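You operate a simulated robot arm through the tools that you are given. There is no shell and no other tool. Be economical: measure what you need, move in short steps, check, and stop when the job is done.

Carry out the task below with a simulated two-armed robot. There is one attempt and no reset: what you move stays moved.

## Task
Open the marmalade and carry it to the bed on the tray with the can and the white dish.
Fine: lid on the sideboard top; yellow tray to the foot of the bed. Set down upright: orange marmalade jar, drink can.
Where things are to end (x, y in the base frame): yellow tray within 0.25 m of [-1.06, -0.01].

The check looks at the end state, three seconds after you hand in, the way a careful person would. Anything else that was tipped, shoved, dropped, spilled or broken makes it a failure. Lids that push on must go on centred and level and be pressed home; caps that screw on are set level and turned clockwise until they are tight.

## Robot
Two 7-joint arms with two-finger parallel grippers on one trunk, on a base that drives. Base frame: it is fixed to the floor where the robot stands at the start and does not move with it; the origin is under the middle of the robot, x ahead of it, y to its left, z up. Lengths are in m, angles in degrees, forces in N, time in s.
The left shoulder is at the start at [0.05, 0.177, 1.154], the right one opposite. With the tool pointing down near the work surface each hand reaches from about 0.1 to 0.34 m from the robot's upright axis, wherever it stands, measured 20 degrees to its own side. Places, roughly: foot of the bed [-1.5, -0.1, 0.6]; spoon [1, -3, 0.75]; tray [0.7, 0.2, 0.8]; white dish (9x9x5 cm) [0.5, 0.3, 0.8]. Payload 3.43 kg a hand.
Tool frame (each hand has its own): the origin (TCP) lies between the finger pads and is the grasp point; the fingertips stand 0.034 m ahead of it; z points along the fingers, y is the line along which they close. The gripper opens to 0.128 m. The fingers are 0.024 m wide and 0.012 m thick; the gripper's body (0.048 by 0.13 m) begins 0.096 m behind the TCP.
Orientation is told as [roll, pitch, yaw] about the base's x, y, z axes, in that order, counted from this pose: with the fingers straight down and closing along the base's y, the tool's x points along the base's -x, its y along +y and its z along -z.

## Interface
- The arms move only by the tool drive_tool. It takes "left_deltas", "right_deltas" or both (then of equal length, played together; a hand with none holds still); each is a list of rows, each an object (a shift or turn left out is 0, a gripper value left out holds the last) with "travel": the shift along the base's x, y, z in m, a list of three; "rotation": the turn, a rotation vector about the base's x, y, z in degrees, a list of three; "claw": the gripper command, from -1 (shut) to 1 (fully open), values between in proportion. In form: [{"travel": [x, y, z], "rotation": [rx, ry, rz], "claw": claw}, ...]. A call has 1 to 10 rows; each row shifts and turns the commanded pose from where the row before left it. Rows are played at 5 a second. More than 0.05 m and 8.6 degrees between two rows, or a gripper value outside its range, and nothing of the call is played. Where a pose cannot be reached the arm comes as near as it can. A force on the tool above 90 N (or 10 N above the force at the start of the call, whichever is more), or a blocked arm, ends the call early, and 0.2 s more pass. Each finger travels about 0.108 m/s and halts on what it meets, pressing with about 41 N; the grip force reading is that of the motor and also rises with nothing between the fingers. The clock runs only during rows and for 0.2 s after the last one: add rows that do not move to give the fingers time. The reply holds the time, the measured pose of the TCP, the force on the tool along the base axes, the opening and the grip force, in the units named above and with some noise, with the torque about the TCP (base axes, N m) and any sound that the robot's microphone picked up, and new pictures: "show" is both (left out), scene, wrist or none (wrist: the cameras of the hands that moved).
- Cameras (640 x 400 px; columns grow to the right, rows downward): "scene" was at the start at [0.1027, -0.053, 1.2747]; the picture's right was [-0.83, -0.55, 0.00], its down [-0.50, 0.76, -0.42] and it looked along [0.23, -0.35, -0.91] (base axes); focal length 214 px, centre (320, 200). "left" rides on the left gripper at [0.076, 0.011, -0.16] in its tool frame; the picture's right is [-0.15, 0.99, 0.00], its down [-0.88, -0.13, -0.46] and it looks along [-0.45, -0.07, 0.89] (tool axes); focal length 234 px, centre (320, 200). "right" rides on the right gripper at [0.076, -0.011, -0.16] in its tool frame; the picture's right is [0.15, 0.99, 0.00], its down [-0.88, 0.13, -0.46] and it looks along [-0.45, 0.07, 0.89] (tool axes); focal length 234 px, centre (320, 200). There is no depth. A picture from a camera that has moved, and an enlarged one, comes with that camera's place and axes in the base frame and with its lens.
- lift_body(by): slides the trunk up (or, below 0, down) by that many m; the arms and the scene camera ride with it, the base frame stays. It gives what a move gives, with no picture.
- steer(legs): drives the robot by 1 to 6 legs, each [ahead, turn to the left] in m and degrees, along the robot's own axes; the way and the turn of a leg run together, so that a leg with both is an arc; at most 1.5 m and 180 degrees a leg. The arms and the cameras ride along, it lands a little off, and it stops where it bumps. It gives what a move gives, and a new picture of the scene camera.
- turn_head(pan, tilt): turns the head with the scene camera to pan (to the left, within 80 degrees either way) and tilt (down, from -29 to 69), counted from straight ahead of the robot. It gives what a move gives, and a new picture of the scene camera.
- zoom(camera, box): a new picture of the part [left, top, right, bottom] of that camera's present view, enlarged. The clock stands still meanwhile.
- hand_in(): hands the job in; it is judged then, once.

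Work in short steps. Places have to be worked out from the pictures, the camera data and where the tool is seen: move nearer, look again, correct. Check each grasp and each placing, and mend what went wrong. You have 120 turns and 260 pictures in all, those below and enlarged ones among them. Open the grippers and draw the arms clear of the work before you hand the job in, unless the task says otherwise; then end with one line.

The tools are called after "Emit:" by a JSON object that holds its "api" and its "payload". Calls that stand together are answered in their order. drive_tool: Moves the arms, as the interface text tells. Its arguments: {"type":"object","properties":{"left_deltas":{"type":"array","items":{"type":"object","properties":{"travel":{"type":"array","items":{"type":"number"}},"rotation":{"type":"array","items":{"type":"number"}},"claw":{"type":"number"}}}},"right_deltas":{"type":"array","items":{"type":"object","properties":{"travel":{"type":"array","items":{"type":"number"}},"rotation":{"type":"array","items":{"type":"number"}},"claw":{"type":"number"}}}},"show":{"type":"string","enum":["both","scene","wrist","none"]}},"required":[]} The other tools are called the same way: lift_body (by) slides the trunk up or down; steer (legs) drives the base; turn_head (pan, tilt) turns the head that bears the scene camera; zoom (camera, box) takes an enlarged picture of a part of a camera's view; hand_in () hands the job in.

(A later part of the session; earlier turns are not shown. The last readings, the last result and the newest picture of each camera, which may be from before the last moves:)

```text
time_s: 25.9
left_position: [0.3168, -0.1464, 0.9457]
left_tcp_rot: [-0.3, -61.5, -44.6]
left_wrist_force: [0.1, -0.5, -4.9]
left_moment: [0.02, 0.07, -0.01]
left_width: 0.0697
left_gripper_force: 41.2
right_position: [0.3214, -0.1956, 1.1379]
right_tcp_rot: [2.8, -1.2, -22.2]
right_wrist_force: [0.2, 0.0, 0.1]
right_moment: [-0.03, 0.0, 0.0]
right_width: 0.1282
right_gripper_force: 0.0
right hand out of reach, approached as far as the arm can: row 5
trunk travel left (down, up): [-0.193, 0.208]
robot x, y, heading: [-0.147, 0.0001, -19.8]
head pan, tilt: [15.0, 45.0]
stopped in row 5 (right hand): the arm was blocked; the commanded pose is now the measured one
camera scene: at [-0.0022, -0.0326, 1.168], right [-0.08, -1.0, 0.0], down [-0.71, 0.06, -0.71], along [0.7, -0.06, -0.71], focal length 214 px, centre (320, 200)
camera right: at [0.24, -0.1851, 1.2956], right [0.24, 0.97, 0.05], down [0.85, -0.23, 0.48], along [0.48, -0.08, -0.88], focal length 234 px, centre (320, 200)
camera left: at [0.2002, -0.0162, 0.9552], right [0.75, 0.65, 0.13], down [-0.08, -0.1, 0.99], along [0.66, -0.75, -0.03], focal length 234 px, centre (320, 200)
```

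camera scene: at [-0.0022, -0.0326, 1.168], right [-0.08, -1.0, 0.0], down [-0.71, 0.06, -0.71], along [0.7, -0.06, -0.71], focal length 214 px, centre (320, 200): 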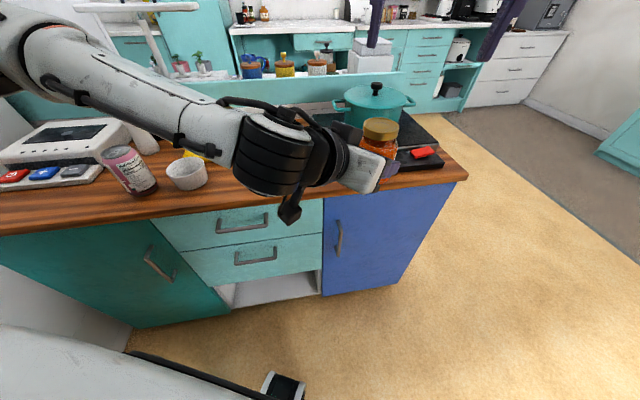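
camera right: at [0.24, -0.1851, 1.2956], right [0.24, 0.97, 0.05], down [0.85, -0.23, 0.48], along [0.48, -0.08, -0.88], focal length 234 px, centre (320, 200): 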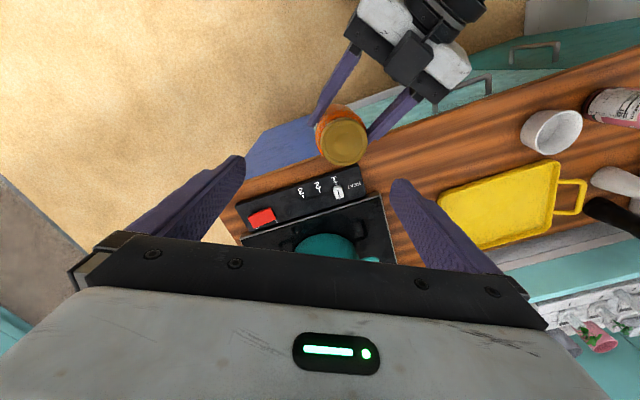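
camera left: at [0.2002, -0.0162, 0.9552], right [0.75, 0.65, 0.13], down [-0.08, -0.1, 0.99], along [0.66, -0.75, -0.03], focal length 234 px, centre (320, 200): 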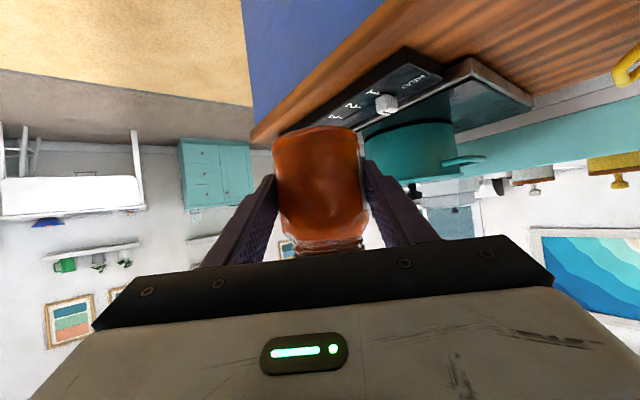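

The lid is at about (0.329, −0.161, 1.0) by two cameras. The right arm was blocked when high; I lower it first and then shift over the lid.

Emit:
{"api": "drive_tool", "payload": {"right_deltas": [{"travel": [0, 0, -0.03], "rotation": [-1.4, 0.6, 1.1]}, {"travel": [0, 0, -0.03], "rotation": [-1.4, 0.6, 1.1]}, {"travel": [0.003, 0.012, -0.015]}, {"travel": [0.003, 0.012, 0]}, {"travel": [0.002, 0.011, 0]}, {"travel": [0, 0, 0]}]}}

```text
time_s: 27.3
left_position: [0.3168, -0.1502, 0.9481]
left_tcp_rot: [-0.1, -61.9, -44.6]
left_wrist_force: [-0.3, -0.6, -6.0]
left_moment: [0.03, 0.08, 0.02]
left_width: 0.0695
left_gripper_force: 40.4
right_position: [0.3296, -0.1599, 1.0636]
right_tcp_rot: [-0.4, -1.1, -20.0]
right_wrist_force: [-0.3, 0.4, -0.6]
right_moment: [-0.03, -0.01, -0.01]
right_width: 0.1281
right_gripper_force: 0.1
trunk travel left (down, up): [-0.193, 0.208]
robot x, y, heading: [-0.1514, -0.0002, -19.7]
head pan, tilt: [15.0, 45.0]
camera scene: at [-0.0024, -0.0332, 1.168], right [-0.08, -1.0, 0.0], down [-0.7, 0.06, -0.71], along [0.7, -0.06, -0.71], focal length 214 px, centre (320, 200)
camera right: at [0.25, -0.1435, 1.2218], right [0.2, 0.98, -0.01], down [0.87, -0.17, 0.47], along [0.46, -0.1, -0.88], focal length 234 px, centre (320, 200)
```

scene: 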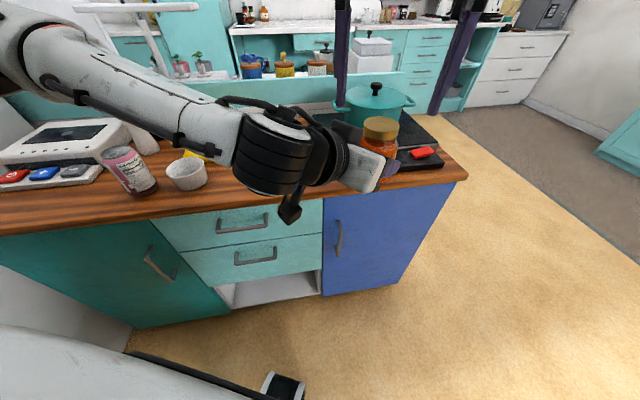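
right: 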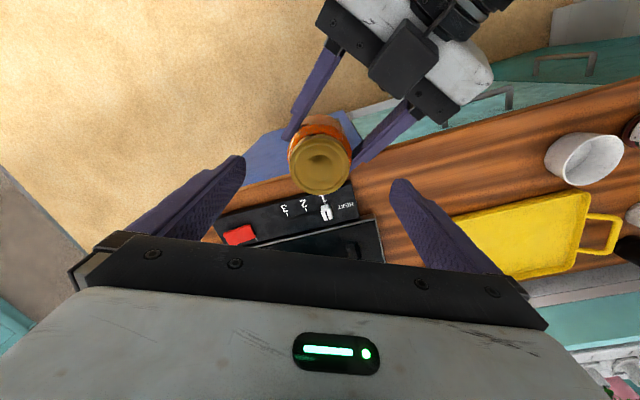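

Lid is directly below. I wind the right wrist 40° clockwise before gripping, to have room for an anticlockwise stroke.

Emit:
{"api": "drive_tool", "payload": {"right_deltas": [{"rotation": [0.4, 1.1, -8]}, {"rotation": [0, 0, -8]}, {"rotation": [0, 0, -8]}, {"rotation": [0, 0, -8]}, {"rotation": [0, 0, -8]}, {"travel": [-0.003, 0, 0]}]}}

```text
time_s: 28.7
left_position: [0.3173, -0.1486, 0.9481]
left_tcp_rot: [-0.3, -61.9, -44.6]
left_wrist_force: [-1.3, 0.4, -5.2]
left_moment: [0.07, 0.07, 0.01]
left_width: 0.0696
left_gripper_force: 40.9
right_position: [0.3277, -0.16, 1.0638]
right_tcp_rot: [-0.6, 0.2, -60.0]
right_wrist_force: [-0.4, 0.7, -0.1]
right_moment: [0.0, -0.02, 0.03]
right_width: 0.1278
right_gripper_force: 0.0
trunk travel left (down, up): [-0.193, 0.208]
robot x, y, heading: [-0.1502, -0.0022, -19.7]
head pan, tilt: [15.0, 45.0]
camera scene: at [-0.0024, -0.0332, 1.168], right [-0.08, -1.0, 0.0], down [-0.7, 0.06, -0.71], along [0.7, -0.06, -0.71], focal length 214 px, centre (320, 200)
camera right: at [0.2788, -0.1003, 1.2227], right [0.78, 0.62, -0.01], down [0.56, -0.7, 0.45], along [0.28, -0.36, -0.89], focal length 234 px, centre (320, 200)
```

scene: 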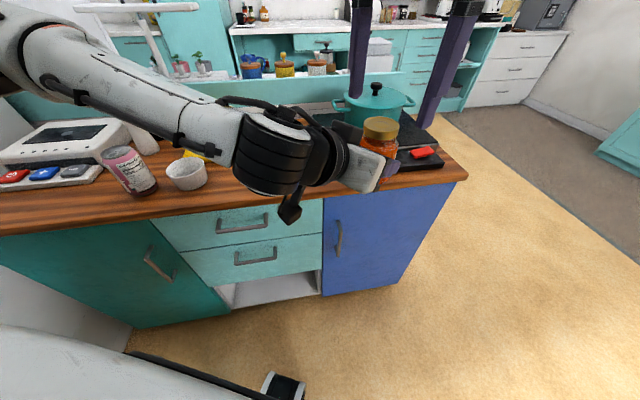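
right: 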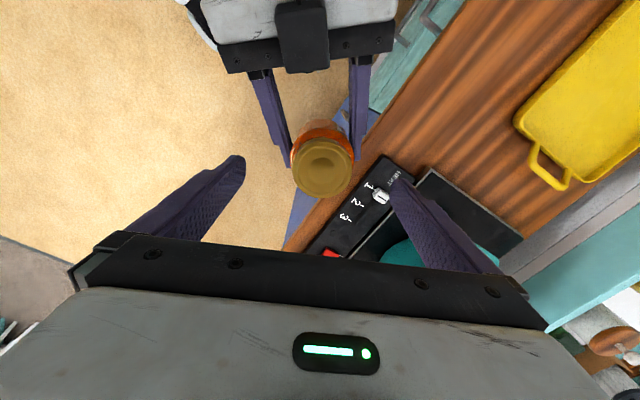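

Centred within a millimetre or two. I descend 0.042 m and close on the lid.

Emit:
{"api": "drive_tool", "payload": {"right_deltas": [{"travel": [0.001, 0, -0.014]}, {"travel": [0, 0, -0.014]}, {"travel": [0, 0, -0.014]}, {"claw": -0.2}, {"claw": -1}, {"claw": -1}, {"claw": -1}]}}

```text
time_s: 30.3
left_position: [0.3155, -0.1487, 0.9473]
left_tcp_rot: [-0.2, -61.8, -44.9]
left_wrist_force: [-8.2, -3.3, -5.6]
left_moment: [0.16, -0.28, -0.12]
left_width: 0.0695
left_gripper_force: 41.2
right_position: [0.3271, -0.1601, 1.0215]
right_tcp_rot: [-0.3, 0.0, -59.9]
right_wrist_force: [8.3, 3.1, -1.3]
right_moment: [0.18, -0.22, -0.01]
right_width: 0.058
right_gripper_force: 41.2
trunk travel left (down, up): [-0.193, 0.208]
robot x, y, heading: [-0.1498, -0.0013, -19.9]
head pan, tilt: [15.0, 45.0]
camera scene: at [-0.0024, -0.0332, 1.168], right [-0.08, -1.0, 0.0], down [-0.7, 0.06, -0.71], along [0.7, -0.06, -0.71], focal length 214 px, centre (320, 200)
camera right: at [0.2798, -0.1017, 1.1811], right [0.78, 0.62, -0.01], down [0.56, -0.7, 0.45], along [0.28, -0.36, -0.89], focal length 234 px, centre (320, 200)
```

scene: 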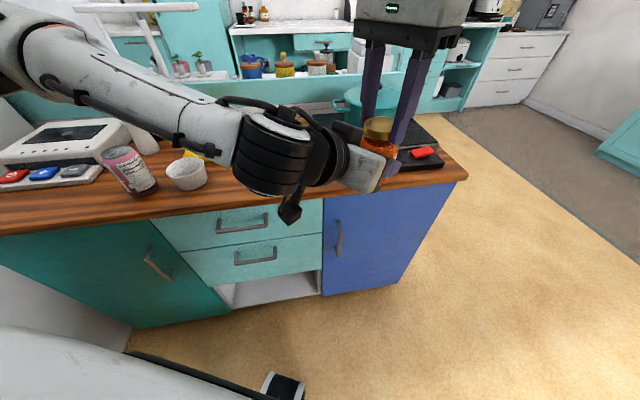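
right: 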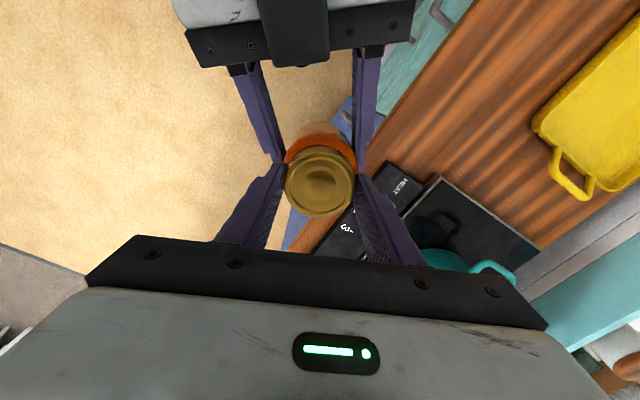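

Lid gripped (0.058 m). I turn anticlockwise 40° and watch the torque.

Emit:
{"api": "drive_tool", "payload": {"right_deltas": [{"rotation": [0, 0, 8]}, {"rotation": [0, 0, 8]}, {"rotation": [0, 0, 8]}, {"rotation": [0, 0, 8]}, {"rotation": [0, 0, 8]}]}}

```text
time_s: 31.5
left_position: [0.3151, -0.1483, 0.9476]
left_tcp_rot: [-0.2, -61.8, -44.7]
left_wrist_force: [-13.1, -0.3, -5.9]
left_moment: [-0.04, -0.6, -0.14]
left_width: 0.0693
left_gripper_force: 41.0
right_position: [0.3275, -0.1609, 1.0215]
right_tcp_rot: [-0.4, -0.1, -19.8]
right_wrist_force: [13.5, 0.6, 1.1]
right_moment: [0.15, -0.28, -0.02]
right_width: 0.0582
right_gripper_force: 40.5
trunk travel left (down, up): [-0.193, 0.208]
robot x, y, heading: [-0.1493, -0.0009, -20.0]
head pan, tilt: [15.0, 45.0]
camera scene: at [-0.0024, -0.0332, 1.168], right [-0.08, -1.0, 0.0], down [-0.7, 0.06, -0.71], along [0.7, -0.06, -0.71], focal length 214 px, centre (320, 200)
camera right: at [0.252, -0.1454, 1.1805], right [0.2, 0.98, -0.01], down [0.87, -0.17, 0.45], along [0.44, -0.1, -0.89], focal length 234 px, centre (320, 200)
```

scene: 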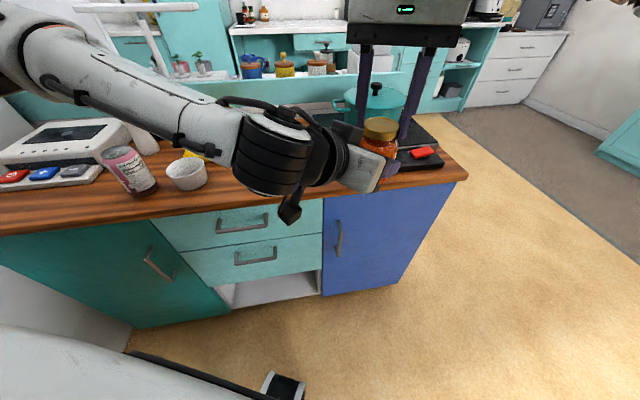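
right: 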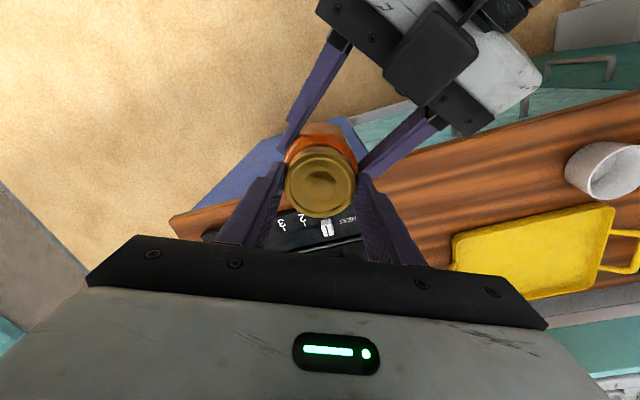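

Little torque: the lid is turning or slipping. I continue 60° further.

Emit:
{"api": "drive_tool", "payload": {"right_deltas": [{"travel": [-0.001, 0, 0], "rotation": [0, 0, 8.5]}, {"travel": [-0.001, 0, 0], "rotation": [0, 0, 8.5]}, {"rotation": [0, 0, 8.5]}, {"rotation": [0, 0, 8.5]}, {"rotation": [0, 0, 8.5]}, {"rotation": [0, 0, 8.5]}, {"rotation": [0, 0, 8.5]}]}}

Emit:
{"api": "zoom", "payload": {"camera": "left", "box": [160, 100, 480, 300]}}

```text
time_s: 33.1
left_position: [0.3076, -0.1497, 0.9427]
left_tcp_rot: [-0.2, -61.1, -46.0]
left_wrist_force: [-41.1, 1.8, -14.6]
left_moment: [0.76, -1.55, 0.18]
left_width: 0.0696
left_gripper_force: 41.5
right_position: [0.3017, -0.1522, 1.0135]
right_tcp_rot: [-1.3, -0.8, 39.1]
right_wrist_force: [39.9, -4.9, 10.9]
right_moment: [-0.86, -1.2, -0.19]
right_width: 0.0589
right_gripper_force: 41.1
right hand out of reach, approached as far as the arm can: row 7
trunk travel left (down, up): [-0.193, 0.208]
robot x, y, heading: [-0.1514, 0.0016, -19.8]
head pan, tilt: [15.0, 45.0]
camera scene: at [-0.0027, -0.0331, 1.1681], right [-0.08, -1.0, 0.0], down [-0.7, 0.06, -0.71], along [0.7, -0.06, -0.71], focal length 214 px, centre (320, 200)
camera right: at [0.2443, -0.2087, 1.1719], right [-0.74, 0.68, -0.02], down [0.59, 0.66, 0.46], along [0.33, 0.33, -0.89], focal length 234 px, centre (320, 200)
```

scene: 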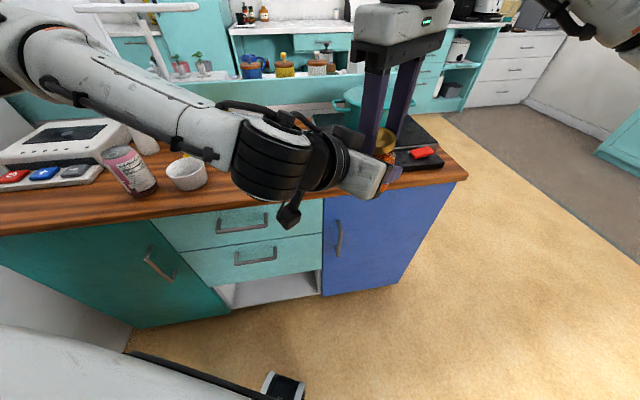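
right: 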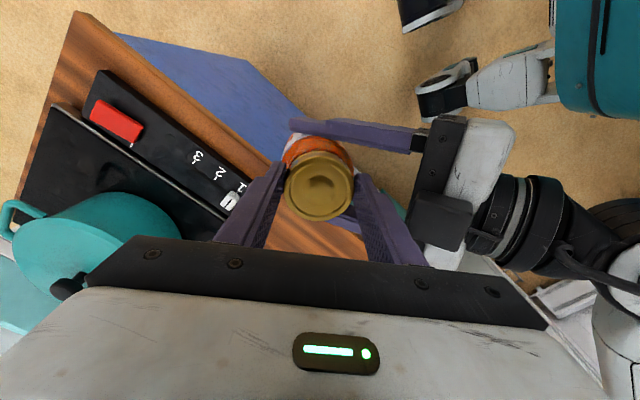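

```text
2.00 times, centred on (320, 200) of left
camera zoom: at [0.1942, -0.0156, 0.9535], right [0.76, 0.63, 0.13], down [-0.07, -0.11, 0.99], along [0.64, -0.77, -0.04], focal length 468 px, centre (320, 200)
```

zoom: 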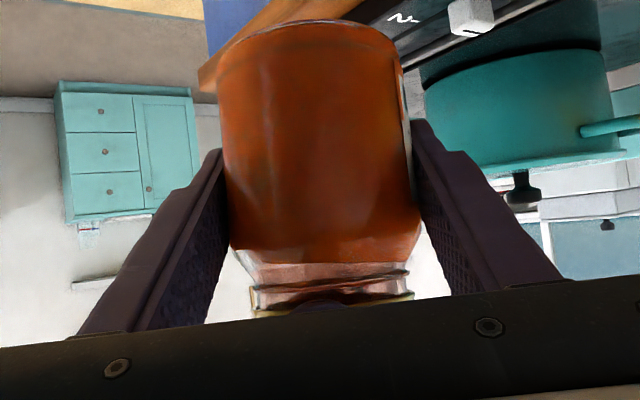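

The right arm ran into its limit and drags sideways (40 N). I go back to the aligned place, turning back a little.

Emit:
{"api": "drive_tool", "payload": {"right_deltas": [{"travel": [0.008, -0.003, 0.003], "rotation": [0.4, 0.3, -7]}, {"travel": [0.008, -0.003, 0.003], "rotation": [0.4, 0.3, -7]}, {"travel": [0.007, -0.002, 0.002], "rotation": [0.3, 0.2, -6]}, {}]}}

Emit:
{"api": "zoom", "payload": {"camera": "left", "box": [160, 100, 480, 300]}}

```text
time_s: 34.1
left_position: [0.3205, -0.1485, 0.9513]
left_tcp_rot: [-0.1, -62.5, -44.5]
left_wrist_force: [21.9, -22.8, -1.0]
left_moment: [0.43, 0.48, -0.06]
left_width: 0.0694
left_gripper_force: 41.0
right_position: [0.3183, -0.1551, 1.0194]
right_tcp_rot: [1.6, 0.9, 20.0]
right_wrist_force: [-22.4, 24.2, -4.6]
right_moment: [1.19, 1.02, 0.32]
right_width: 0.0575
right_gripper_force: 41.2
trunk travel left (down, up): [-0.193, 0.208]
robot x, y, heading: [-0.1474, -0.0065, -20.0]
head pan, tilt: [15.0, 45.0]
camera scene: at [-0.0024, -0.0332, 1.168], right [-0.08, -1.0, 0.0], down [-0.7, 0.06, -0.71], along [0.7, -0.06, -0.71], focal length 214 px, centre (320, 200)
camera right: at [0.2519, -0.1963, 1.1794], right [-0.48, 0.88, 0.03], down [0.79, 0.42, 0.45], along [0.38, 0.24, -0.89], focal length 234 px, centre (320, 200)
```

scene: 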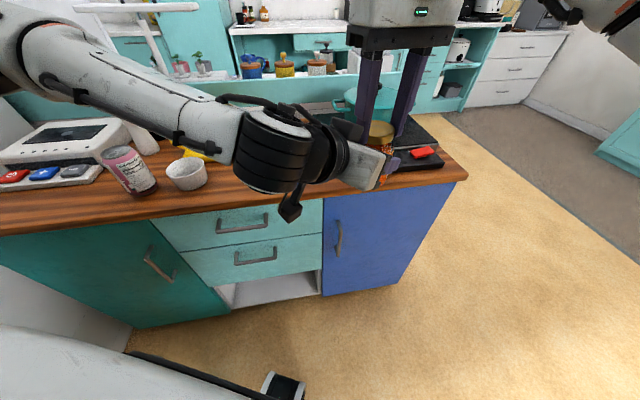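
right: 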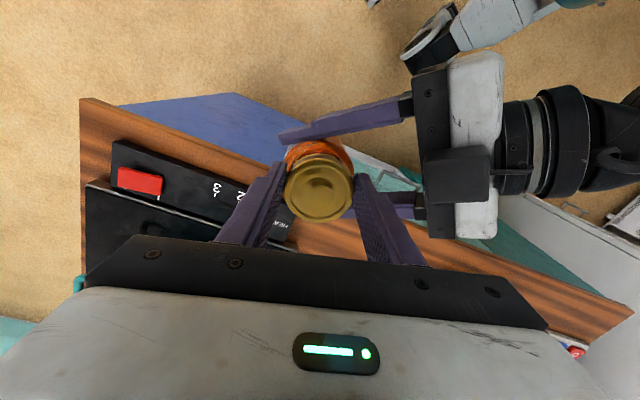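

```text
2.00 times, centred on (320, 200) of left
camera zoom: at [0.2025, -0.0176, 0.9579], right [0.74, 0.66, 0.13], down [-0.09, -0.1, 0.99], along [0.67, -0.75, -0.01], focal length 468 px, centre (320, 200)
```

zoom: 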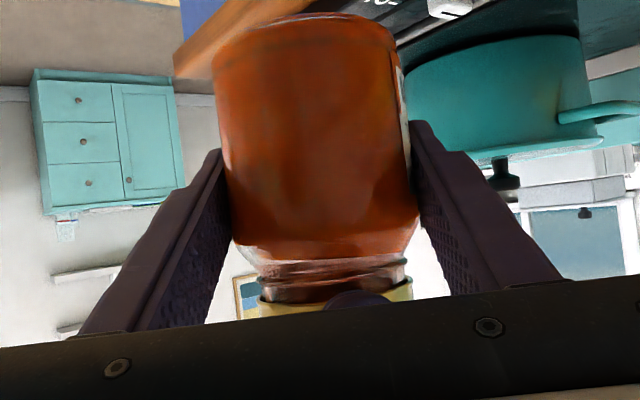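

Threads are showing under the lid, so it's loosening. I relieve the side force, then lift gently to test whether it is free.

Emit:
{"api": "drive_tool", "payload": {"right_deltas": [{"travel": [-0.004, 0.004, 0.0]}, {"travel": [-0.001, 0.001, 0.002]}, {"travel": [0, 0, 0.002]}, {}]}}

Emit:
{"api": "zoom", "payload": {"camera": "left", "box": [160, 100, 480, 300]}}

```text
time_s: 35.1
left_position: [0.3196, -0.1485, 0.9514]
left_tcp_rot: [-0.1, -62.6, -44.6]
left_wrist_force: [12.5, -5.2, 25.3]
left_moment: [0.2, 0.48, 0.02]
left_width: 0.0693
left_gripper_force: 40.8
right_position: [0.3167, -0.1562, 1.0205]
right_tcp_rot: [1.0, 0.5, 19.6]
right_wrist_force: [-12.6, 5.1, -30.6]
right_moment: [-0.03, 0.48, 0.12]
right_width: 0.0571
right_gripper_force: 40.8
trunk travel left (down, up): [-0.193, 0.208]
robot x, y, heading: [-0.1501, -0.0019, -19.8]
head pan, tilt: [15.0, 45.0]
camera scene: at [-0.0024, -0.0332, 1.168], right [-0.08, -1.0, 0.0], down [-0.7, 0.06, -0.71], along [0.7, -0.06, -0.71], focal length 214 px, centre (320, 200)
camera right: at [0.2489, -0.1944, 1.1811], right [-0.47, 0.88, 0.02], down [0.79, 0.41, 0.45], along [0.39, 0.22, -0.89], focal length 234 px, centre (320, 200)
```

scene: 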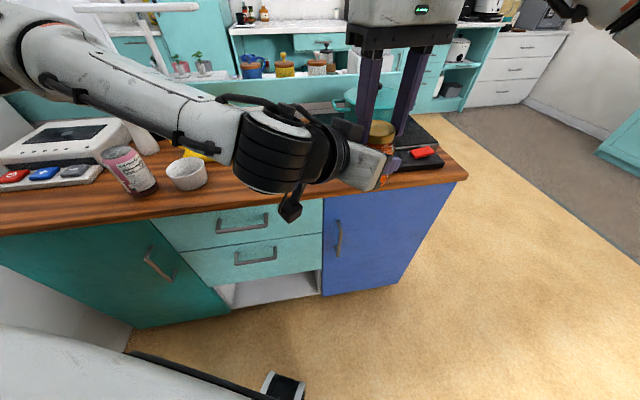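
right: 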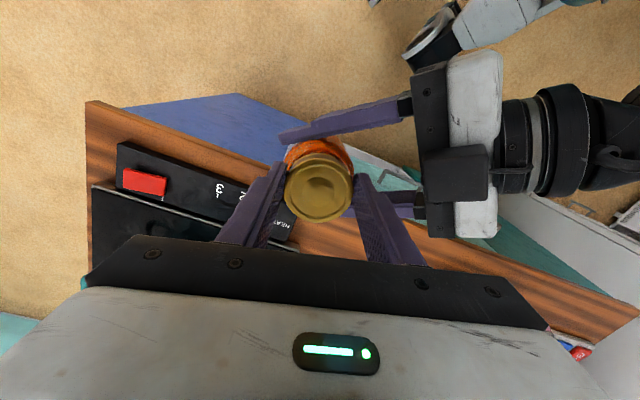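

```text
2.00 times, centred on (320, 200) of left
camera zoom: at [0.2019, -0.0178, 0.9583], right [0.74, 0.66, 0.13], down [-0.09, -0.09, 0.99], along [0.66, -0.75, -0.01], focal length 468 px, centre (320, 200)
```

zoom: 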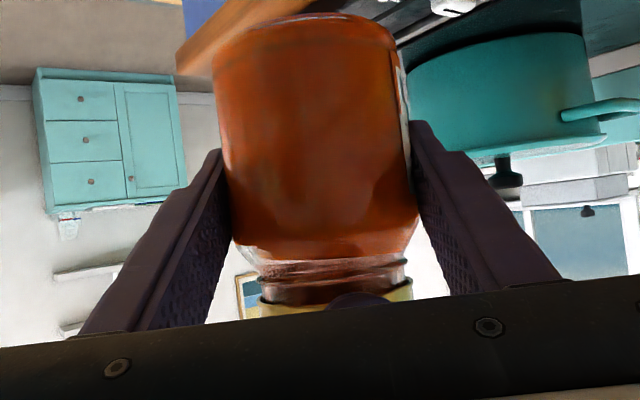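

Still threaded (30 N pull). I relieve the pull, open, and wind back for another stroke.

Emit:
{"api": "drive_tool", "payload": {"right_deltas": [{"travel": [-0.001, 0.001, -0.004]}, {"claw": 0}, {"claw": 0.3}, {"travel": [0, 0, 0.02], "claw": 0.5}, {"travel": [0, 0, 0.022], "rotation": [-1, -0.5, -8]}, {"rotation": [0, 0, -8]}, {"rotation": [0, 0, -8]}, {"rotation": [0, 0, -8]}, {"rotation": [0, 0, -8]}, {}]}}

```text
time_s: 37.3
left_position: [0.3168, -0.148, 0.9478]
left_tcp_rot: [-0.2, -61.8, -44.7]
left_wrist_force: [-0.2, -0.1, -5.3]
left_moment: [0.01, 0.02, -0.01]
left_width: 0.0691
left_gripper_force: 40.7
right_position: [0.3147, -0.153, 1.0622]
right_tcp_rot: [-0.1, -0.1, -20.5]
right_wrist_force: [0.2, 0.2, -0.2]
right_moment: [0.0, -0.05, -0.03]
right_width: 0.0962
right_gripper_force: 0.2
trunk travel left (down, up): [-0.193, 0.208]
robot x, y, heading: [-0.1513, -0.0046, -19.7]
head pan, tilt: [15.0, 45.0]
camera scene: at [-0.0024, -0.0332, 1.168], right [-0.08, -1.0, 0.0], down [-0.7, 0.06, -0.71], along [0.7, -0.06, -0.71], focal length 214 px, centre (320, 200)
camera right: at [0.2387, -0.138, 1.2211], right [0.21, 0.98, 0.0], down [0.87, -0.18, 0.45], along [0.44, -0.1, -0.89], focal length 234 px, centre (320, 200)
```

scene: 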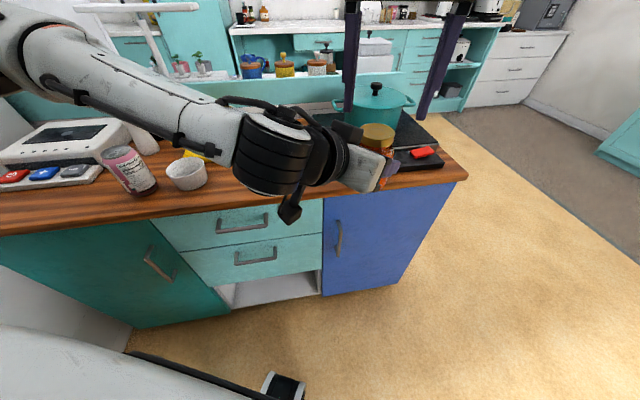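
right: 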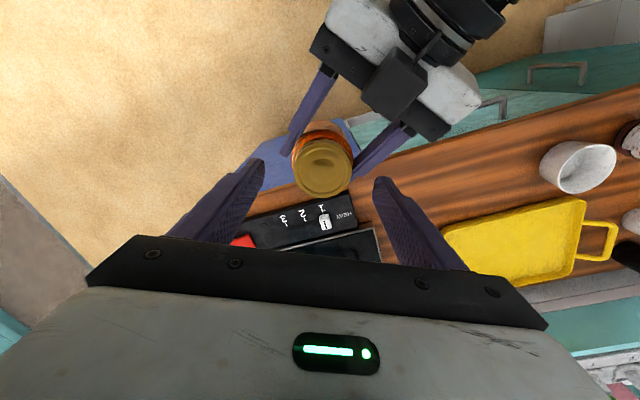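

I look closer at the jar's tilt in the left hand.

Emit:
{"api": "zoom", "payload": {"camera": "scene", "box": [300, 100, 460, 200]}}

Emit:
{"api": "zoom", "payload": {"camera": "left", "box": [160, 100, 480, 300]}}

```text
4.00 times, centred on (380, 150) of scene
camera zoom: at [-0.0024, -0.0332, 1.168], right [-0.08, -1.0, 0.0], down [-0.7, 0.06, -0.71], along [0.7, -0.06, -0.71], focal length 858 px, centre (80, 400)
```

zoom: 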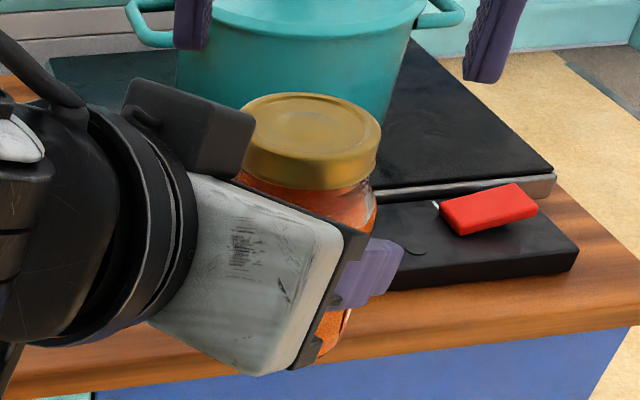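

```text
2.00 times, centred on (320, 200) of left
camera zoom: at [0.2003, -0.0169, 0.9561], right [0.75, 0.65, 0.13], down [-0.08, -0.1, 0.99], along [0.66, -0.75, -0.02], focal length 468 px, centre (320, 200)
```

zoom: 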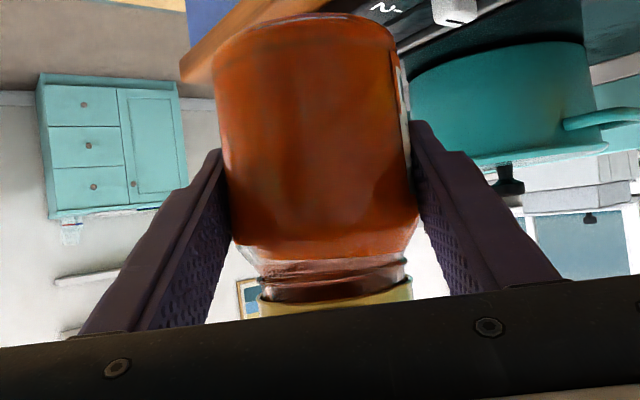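

The jar is nearly upright; it only slid about 1.5 cm in the fingers. Right hand is still over the lid; I wind back further to about −85°.

Emit:
{"api": "drive_tool", "payload": {"right_deltas": [{"travel": [-0.001, 0.001, 0], "rotation": [0, 0, -8]}, {"rotation": [0, 0, -8]}, {"rotation": [0, 0, -8]}, {"rotation": [0, 0, -8]}, {"rotation": [0, 0, -8]}, {"rotation": [0, 0, -8]}, {"rotation": [0, 0, -8]}, {"rotation": [0, 0, -8]}, {}], "show": "wrist"}}

```text
time_s: 39.3
left_position: [0.3168, -0.1483, 0.9487]
left_tcp_rot: [-0.3, -61.8, -44.5]
left_wrist_force: [-0.1, 0.3, -4.6]
left_moment: [0.02, 0.03, 0.02]
left_width: 0.0691
left_gripper_force: 41.3
right_position: [0.3125, -0.1517, 1.0622]
right_tcp_rot: [-0.2, 0.0, -84.5]
right_wrist_force: [0.2, 0.4, 0.6]
right_moment: [0.0, 0.03, -0.04]
right_width: 0.0959
right_gripper_force: 0.0
trunk travel left (down, up): [-0.193, 0.208]
robot x, y, heading: [-0.1449, 0.0002, -19.8]
head pan, tilt: [15.0, 45.0]
camera right: at [0.2945, -0.0792, 1.221], right [0.97, 0.24, 0.0], down [0.22, -0.86, 0.46], along [0.11, -0.44, -0.89], focal length 234 px, centre (320, 200)
```

right: 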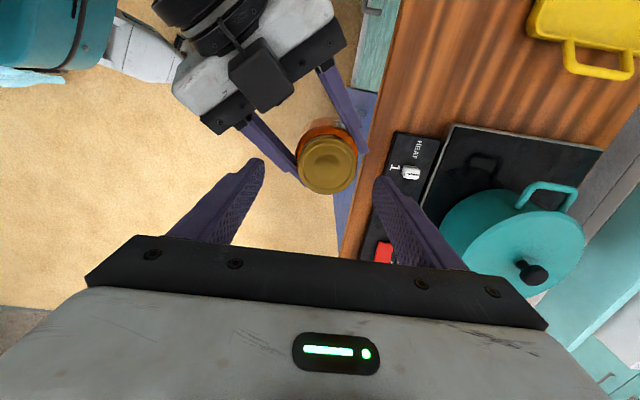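

Small centring shift, descend, close, then turn in the next call.

Emit:
{"api": "drive_tool", "payload": {"right_deltas": [{"travel": [0.003, 0.003, -0.014]}, {"travel": [0, 0, -0.014]}, {"travel": [0, 0, -0.014]}, {"claw": -1}, {"claw": -1}, {"claw": -1}], "show": "wrist"}}

```text
time_s: 40.7
left_position: [0.3144, -0.1498, 0.9472]
left_tcp_rot: [-0.1, -61.8, -45.1]
left_wrist_force: [-21.2, 0.6, -3.7]
left_moment: [-0.01, -0.84, -0.1]
left_width: 0.0693
left_gripper_force: 41.1
right_position: [0.3174, -0.1494, 1.0183]
right_tcp_rot: [0.1, 0.0, -84.6]
right_wrist_force: [21.3, -0.9, -2.2]
right_moment: [-0.03, -0.71, 0.09]
right_width: 0.0579
right_gripper_force: 41.1
trunk travel left (down, up): [-0.193, 0.208]
robot x, y, heading: [-0.1481, -0.0013, -19.9]
head pan, tilt: [15.0, 45.0]
camera right: at [0.2978, -0.0769, 1.1785], right [0.97, 0.24, 0.0], down [0.21, -0.86, 0.46], along [0.11, -0.44, -0.89], focal length 234 px, centre (320, 200)
```

right: 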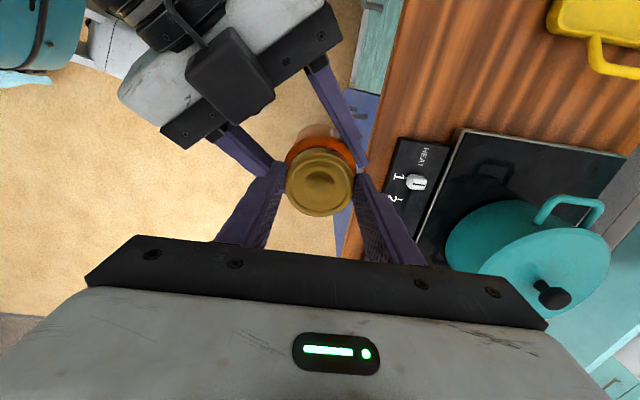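

Turning anticlockwise 85°, with a slight shift to relieve the side force.

Emit:
{"api": "drive_tool", "payload": {"right_deltas": [{"travel": [0.003, 0, 0], "rotation": [0, 0, 8.5]}, {"rotation": [0, 0, 8.5]}, {"rotation": [0, 0, 8.5]}, {"rotation": [0, 0, 8.5]}, {"rotation": [0, 0, 8.5]}, {"rotation": [0, 0, 8.5]}, {"rotation": [0, 0, 8.5]}, {"rotation": [0, 0, 8.5]}, {"rotation": [0, 0, 8.5]}, {"rotation": [0, 0, 8.5]}], "show": "wrist"}}

Emit:
{"api": "zoom", "payload": {"camera": "left", "box": [160, 100, 480, 300]}}

```text
time_s: 42.9
left_position: [0.3178, -0.1472, 0.9479]
left_tcp_rot: [-0.1, -61.9, -44.2]
left_wrist_force: [9.3, 11.6, -6.2]
left_moment: [-0.43, 0.29, 0.08]
left_width: 0.0691
left_gripper_force: 40.6
right_position: [0.3189, -0.1495, 1.0187]
right_tcp_rot: [-0.4, 0.2, 0.7]
right_wrist_force: [-10.5, -10.7, 2.3]
right_moment: [-0.34, 0.4, -0.08]
right_width: 0.0579
right_gripper_force: 40.9
trunk travel left (down, up): [-0.193, 0.208]
robot x, y, heading: [-0.147, 0.0011, -19.5]
head pan, tilt: [15.0, 45.0]
camera right: at [0.2428, -0.1631, 1.1791], right [-0.16, 0.99, -0.01], down [0.88, 0.14, 0.45], along [0.45, 0.07, -0.89], focal length 234 px, centre (320, 200)
```

right: 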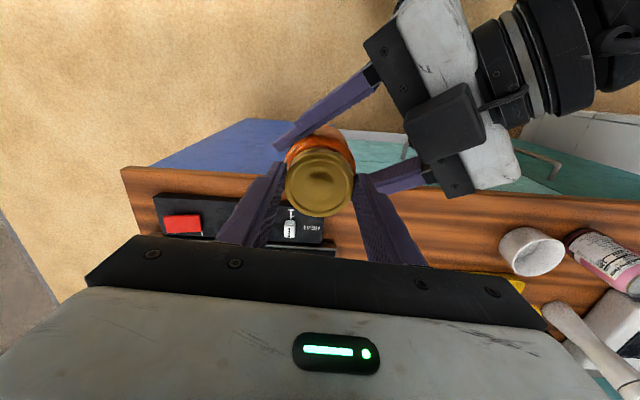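

```text
2.00 times, centred on (320, 200) of left
camera zoom: at [0.2013, -0.0165, 0.9559], right [0.74, 0.66, 0.13], down [-0.08, -0.1, 0.99], along [0.67, -0.75, -0.02], focal length 468 px, centre (320, 200)
```

zoom: 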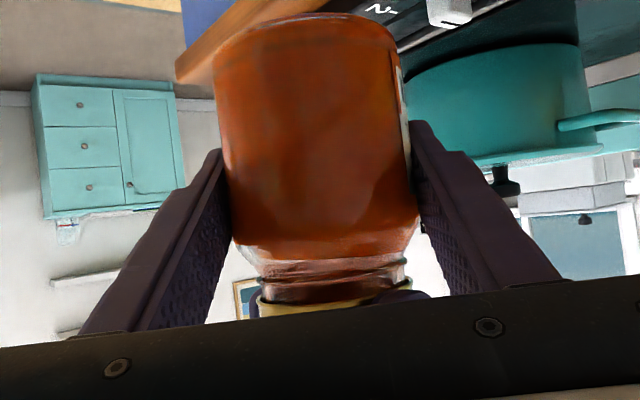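

The jar itself does not turn (label stays put). I turn 20° further and then lift a little as a test.

Emit:
{"api": "drive_tool", "payload": {"right_deltas": [{"travel": [-0.001, -0.001, 0], "rotation": [0, 0, 8.5]}, {"travel": [-0.001, 0, 0], "rotation": [0, 0, 8.5]}, {"travel": [0, 0, 0.002]}, {"travel": [0, 0, 0.003]}, {}], "show": "wrist"}}

Emit:
{"api": "zoom", "payload": {"camera": "left", "box": [160, 100, 480, 300]}}

```text
time_s: 44.1
left_position: [0.3183, -0.148, 0.9502]
left_tcp_rot: [-0.1, -62.2, -44.6]
left_wrist_force: [1.3, 22.7, 9.8]
left_moment: [-0.86, 0.36, 0.08]
left_width: 0.0692
left_gripper_force: 41.2
right_position: [0.318, -0.1532, 1.0232]
right_tcp_rot: [-0.5, 0.3, 17.4]
right_wrist_force: [-1.8, -22.3, -14.3]
right_moment: [-0.84, -0.25, -0.02]
right_width: 0.0582
right_gripper_force: 41.2
trunk travel left (down, up): [-0.193, 0.208]
robot x, y, heading: [-0.1476, -0.0018, -19.8]
head pan, tilt: [15.0, 45.0]
camera right: at [0.2483, -0.1858, 1.1832], right [-0.44, 0.9, -0.01], down [0.8, 0.39, 0.45], along [0.41, 0.19, -0.89], focal length 234 px, centre (320, 200)
```

right: 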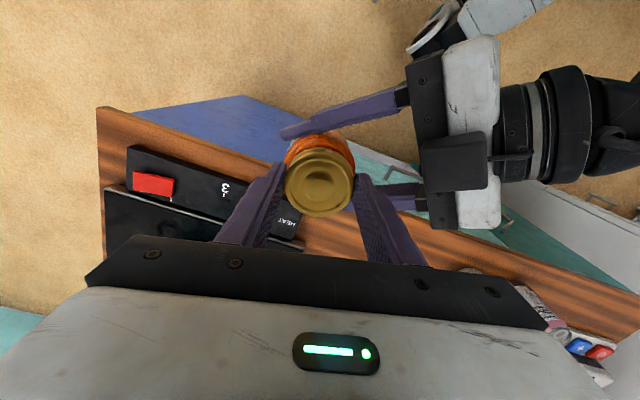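

```text
2.00 times, centred on (320, 200) of left
camera zoom: at [0.2009, -0.0171, 0.9574], right [0.74, 0.66, 0.13], down [-0.09, -0.1, 0.99], along [0.66, -0.75, -0.02], focal length 468 px, centre (320, 200)
```

zoom: 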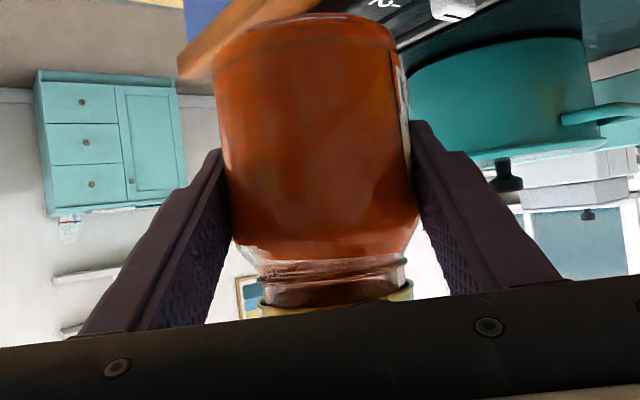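

The lid is rising; it needs another stroke. I release, rise and wind back.

Emit:
{"api": "drive_tool", "payload": {"right_deltas": [{"travel": [0, -0.003, -0.004]}, {"claw": 0}, {"claw": 0.3}, {"travel": [0, 0, 0.02], "claw": 0.4}, {"travel": [0, 0, 0.022], "rotation": [0.5, -0.3, -8]}, {"rotation": [0, 0, -8.5]}, {"rotation": [0, 0, -8.5]}, {"rotation": [0, 0, -8.5]}, {"rotation": [0, 0, -8.5]}, {"rotation": [0, 0, -8.5]}], "show": "none"}}

Emit:
{"api": "drive_tool", "payload": {"right_deltas": [{"rotation": [0, 0, -8.5]}, {"rotation": [0, 0, -8.5]}, {"rotation": [0, 0, -8.5]}, {"rotation": [0, 0, -8.5]}, {"rotation": [0, 0, -8.5]}, {"rotation": [0, 0, -8.5]}, {}], "show": "wrist"}}

```text
time_s: 46.3
left_position: [0.3175, -0.1487, 0.9492]
left_tcp_rot: [-0.1, -61.9, -44.6]
left_wrist_force: [-0.1, 0.9, -5.3]
left_moment: [-0.02, 0.03, 0.02]
left_width: 0.0694
left_gripper_force: 41.2
right_position: [0.3174, -0.1537, 1.0624]
right_tcp_rot: [0.2, -0.5, -33.1]
right_wrist_force: [0.4, -0.3, 0.2]
right_moment: [0.05, 0.02, -0.01]
right_width: 0.0896
right_gripper_force: 0.1
trunk travel left (down, up): [-0.193, 0.208]
robot x, y, heading: [-0.1519, -0.001, -19.8]
head pan, tilt: [15.0, 45.0]
```

```text
time_s: 47.9
left_position: [0.3166, -0.1496, 0.9469]
left_tcp_rot: [-0.2, -61.7, -44.6]
left_wrist_force: [-0.4, -0.4, -4.9]
left_moment: [0.02, 0.07, 0.0]
left_width: 0.0691
left_gripper_force: 40.7
right_position: [0.3175, -0.1526, 1.0627]
right_tcp_rot: [0.2, -0.4, -84.1]
right_wrist_force: [0.0, -0.6, 0.4]
right_moment: [-0.01, -0.04, -0.01]
right_width: 0.0897
right_gripper_force: 0.0
trunk travel left (down, up): [-0.193, 0.208]
robot x, y, heading: [-0.1469, 0.0049, -19.8]
head pan, tilt: [15.0, 45.0]
camera right: at [0.2971, -0.0791, 1.2215], right [0.97, 0.25, 0.0], down [0.22, -0.86, 0.46], along [0.12, -0.45, -0.89], focal length 234 px, centre (320, 200)
```

right: 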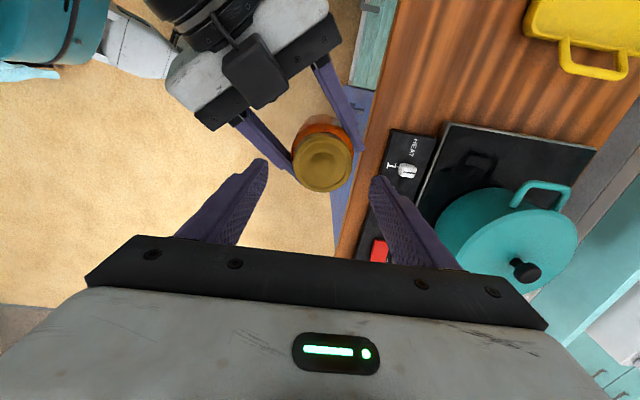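

Centred; shift 4 mm, descend and grip.

Emit:
{"api": "drive_tool", "payload": {"right_deltas": [{"travel": [0.001, 0.004, -0.014]}, {"travel": [0, 0, -0.014]}, {"travel": [0, 0, -0.013]}, {"claw": -1}, {"claw": -1}, {"claw": -1}, {"rotation": [0, 0, 8.5]}, {"rotation": [0, 0, 8.5]}, {"rotation": [0, 0, 8.5]}, {"rotation": [0, 0, 8.5]}], "show": "none"}}

Emit:
{"api": "drive_tool", "payload": {"right_deltas": [{"rotation": [0, 0, 8.5]}, {"rotation": [0, 0, 8.5]}, {"rotation": [0, 0, 8.5]}, {"rotation": [0, 0, 8.5]}, {"rotation": [0, 0, 8.5]}, {"rotation": [0, 0, 8.5]}, {"rotation": [0, 0, 8.5]}, {"rotation": [0, 0, 8.5]}], "show": "wrist"}}

Emit:
{"api": "zoom", "payload": {"camera": "left", "box": [160, 100, 480, 300]}}

```text
time_s: 50.1
left_position: [0.3165, -0.1485, 0.9469]
left_tcp_rot: [-0.2, -61.9, -44.6]
left_wrist_force: [-6.5, 3.1, -5.7]
left_moment: [-0.15, -0.48, 0.01]
left_width: 0.0693
left_gripper_force: 41.3
right_position: [0.3194, -0.1481, 1.0203]
right_tcp_rot: [0.2, -0.4, -49.8]
right_wrist_force: [6.3, -1.4, 0.8]
right_moment: [0.01, 0.05, 0.0]
right_width: 0.0583
right_gripper_force: 41.3
trunk travel left (down, up): [-0.193, 0.208]
robot x, y, heading: [-0.1512, -0.0049, -19.7]
head pan, tilt: [15.0, 45.0]
```

```text
time_s: 51.9
left_position: [0.3186, -0.1472, 0.9481]
left_tcp_rot: [-0.3, -61.9, -44.3]
left_wrist_force: [8.3, 17.2, -3.3]
left_moment: [-0.78, 0.34, 0.37]
left_width: 0.0693
left_gripper_force: 40.8
right_position: [0.319, -0.1506, 1.0217]
right_tcp_rot: [0.0, -0.1, 18.0]
right_wrist_force: [-7.5, -18.5, -1.3]
right_moment: [-0.52, 0.28, -0.4]
right_width: 0.058
right_gripper_force: 41.1
trunk travel left (down, up): [-0.193, 0.208]
robot x, y, heading: [-0.1503, 0.0019, -19.9]
head pan, tilt: [15.0, 45.0]
camera right: at [0.2481, -0.1864, 1.1806], right [-0.45, 0.89, 0.0], down [0.8, 0.4, 0.46], along [0.41, 0.2, -0.89], focal length 234 px, centre (320, 200)
```

right: 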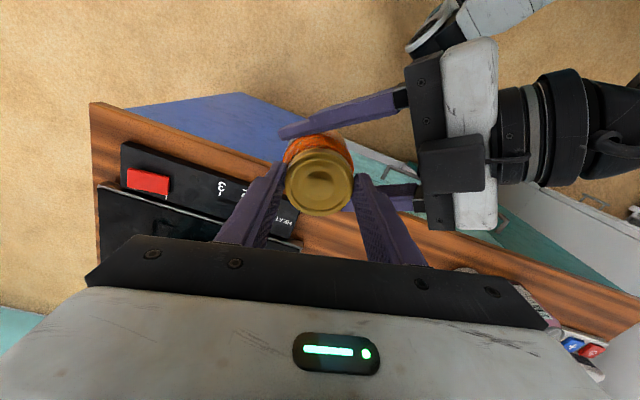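

```text
2.00 times, centred on (320, 200) of left
camera zoom: at [0.2012, -0.0167, 0.9565], right [0.74, 0.66, 0.13], down [-0.08, -0.1, 0.99], along [0.67, -0.75, -0.02], focal length 468 px, centre (320, 200)
```

zoom: 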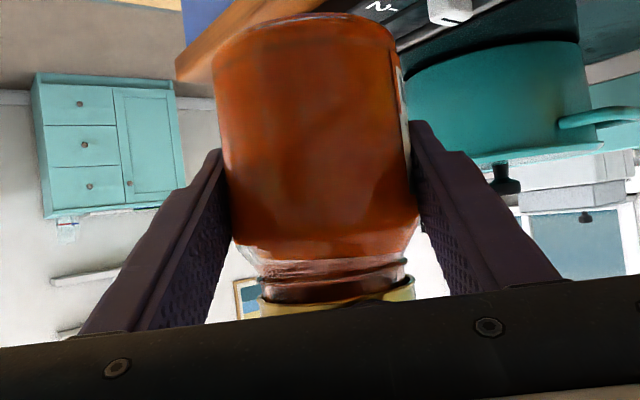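

I test the lift again.

Emit:
{"api": "drive_tool", "payload": {"right_deltas": [{"travel": [-0.002, -0.003, 0.001]}, {"travel": [0, 0, 0.003]}, {"travel": [0, 0, 0.003]}, {}], "show": "wrist"}}

Emit:
{"api": "zoom", "payload": {"camera": "left", "box": [160, 100, 480, 300]}}

```text
time_s: 52.9
left_position: [0.3176, -0.1476, 0.9484]
left_tcp_rot: [-0.2, -62.0, -44.7]
left_wrist_force: [3.9, 10.4, 2.9]
left_moment: [-0.7, 0.22, 0.09]
left_width: 0.0693
left_gripper_force: 40.7
right_position: [0.3171, -0.1509, 1.0284]
right_tcp_rot: [0.2, -0.5, 18.2]
right_wrist_force: [-4.2, -10.6, -6.6]
right_moment: [-0.14, 0.14, -0.08]
right_width: 0.0581
right_gripper_force: 41.2
trunk travel left (down, up): [-0.193, 0.208]
robot x, y, heading: [-0.1465, -0.001, -19.7]
head pan, tilt: [15.0, 45.0]
camera right: at [0.2461, -0.1887, 1.1873], right [-0.45, 0.89, 0.0], down [0.79, 0.4, 0.46], along [0.41, 0.21, -0.89], focal length 234 px, centre (320, 200)
```

right: 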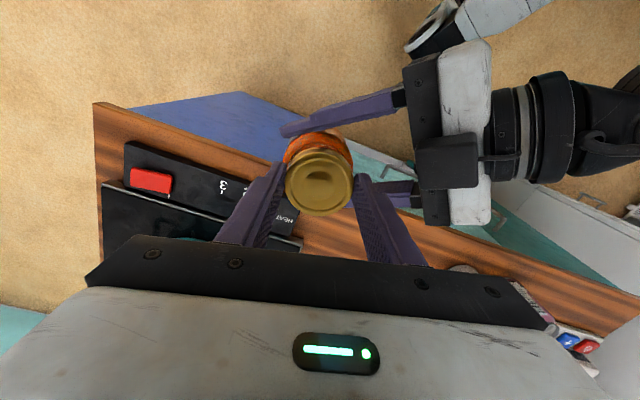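

```text
2.00 times, centred on (320, 200) of left
camera zoom: at [0.2003, -0.017, 0.9562], right [0.75, 0.65, 0.13], down [-0.08, -0.1, 0.99], along [0.66, -0.75, -0.02], focal length 468 px, centre (320, 200)
```

zoom: 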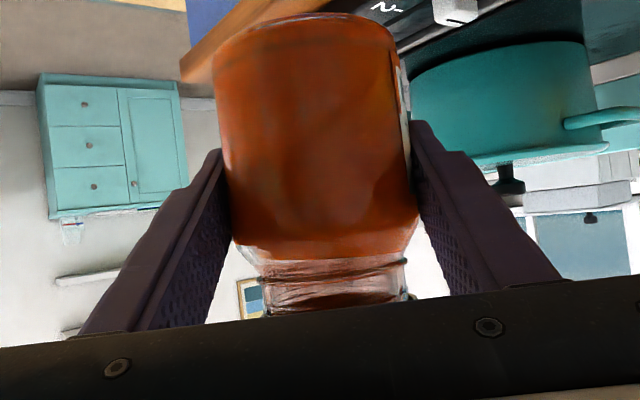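

The lid has risen with little force (7 N): it is coming off. I lift it straight up slowly.

Emit:
{"api": "drive_tool", "payload": {"right_deltas": [{"travel": [-0.001, -0.001, 0.005]}, {"travel": [0, 0, 0.008]}, {"travel": [0, 0, 0.01]}, {"travel": [0, 0, 0.015]}, {}]}}

Emit:
{"api": "zoom", "payload": {"camera": "left", "box": [160, 100, 480, 300]}}

```text
time_s: 54.1
left_position: [0.3164, -0.149, 0.948]
left_tcp_rot: [-0.2, -61.8, -44.6]
left_wrist_force: [-1.2, 0.6, -4.9]
left_moment: [0.01, 0.04, 0.0]
left_width: 0.0691
left_gripper_force: 41.1
right_position: [0.3152, -0.1547, 1.0669]
right_tcp_rot: [0.3, -0.4, 18.2]
right_wrist_force: [-0.8, 0.4, -0.9]
right_moment: [-0.01, 0.02, 0.0]
right_width: 0.058
right_gripper_force: 41.0
trunk travel left (down, up): [-0.193, 0.208]
robot x, y, heading: [-0.149, -0.0046, -19.7]
head pan, tilt: [15.0, 45.0]
camera scene: at [-0.0024, -0.0332, 1.168], right [-0.08, -1.0, 0.0], down [-0.7, 0.06, -0.71], along [0.7, -0.06, -0.71], focal length 214 px, centre (320, 200)
camera right: at [0.2444, -0.1906, 1.2257], right [-0.45, 0.89, 0.0], down [0.79, 0.4, 0.46], along [0.41, 0.21, -0.89], focal length 234 px, centre (320, 200)
```

scene: 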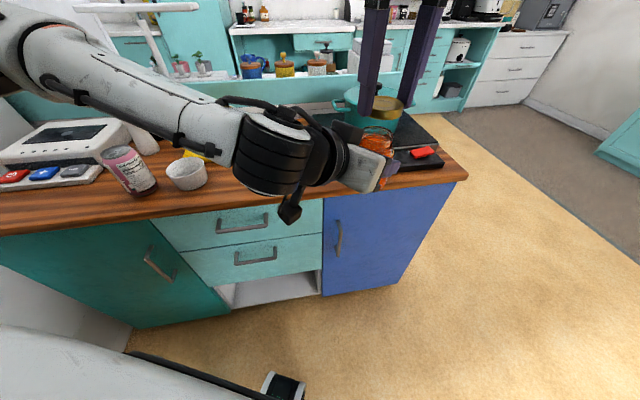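
right: 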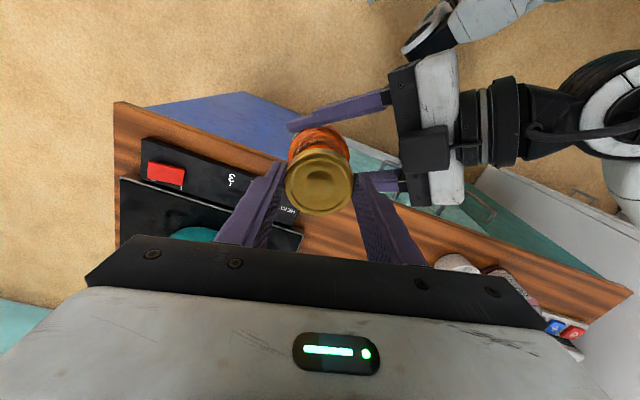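

```text
2.00 times, centred on (320, 200) of left
camera zoom: at [0.2003, -0.017, 0.9561], right [0.75, 0.65, 0.13], down [-0.08, -0.1, 0.99], along [0.66, -0.75, -0.02], focal length 468 px, centre (320, 200)
```

zoom: 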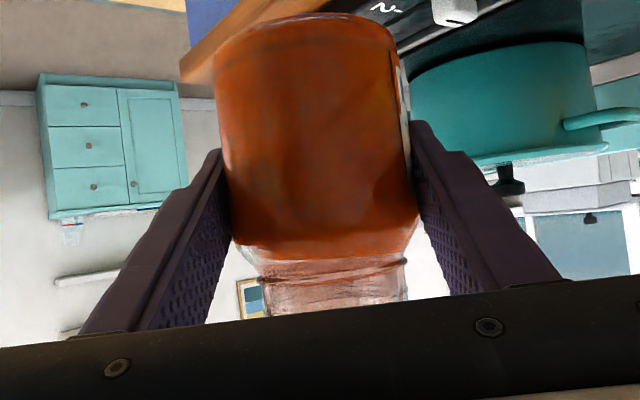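

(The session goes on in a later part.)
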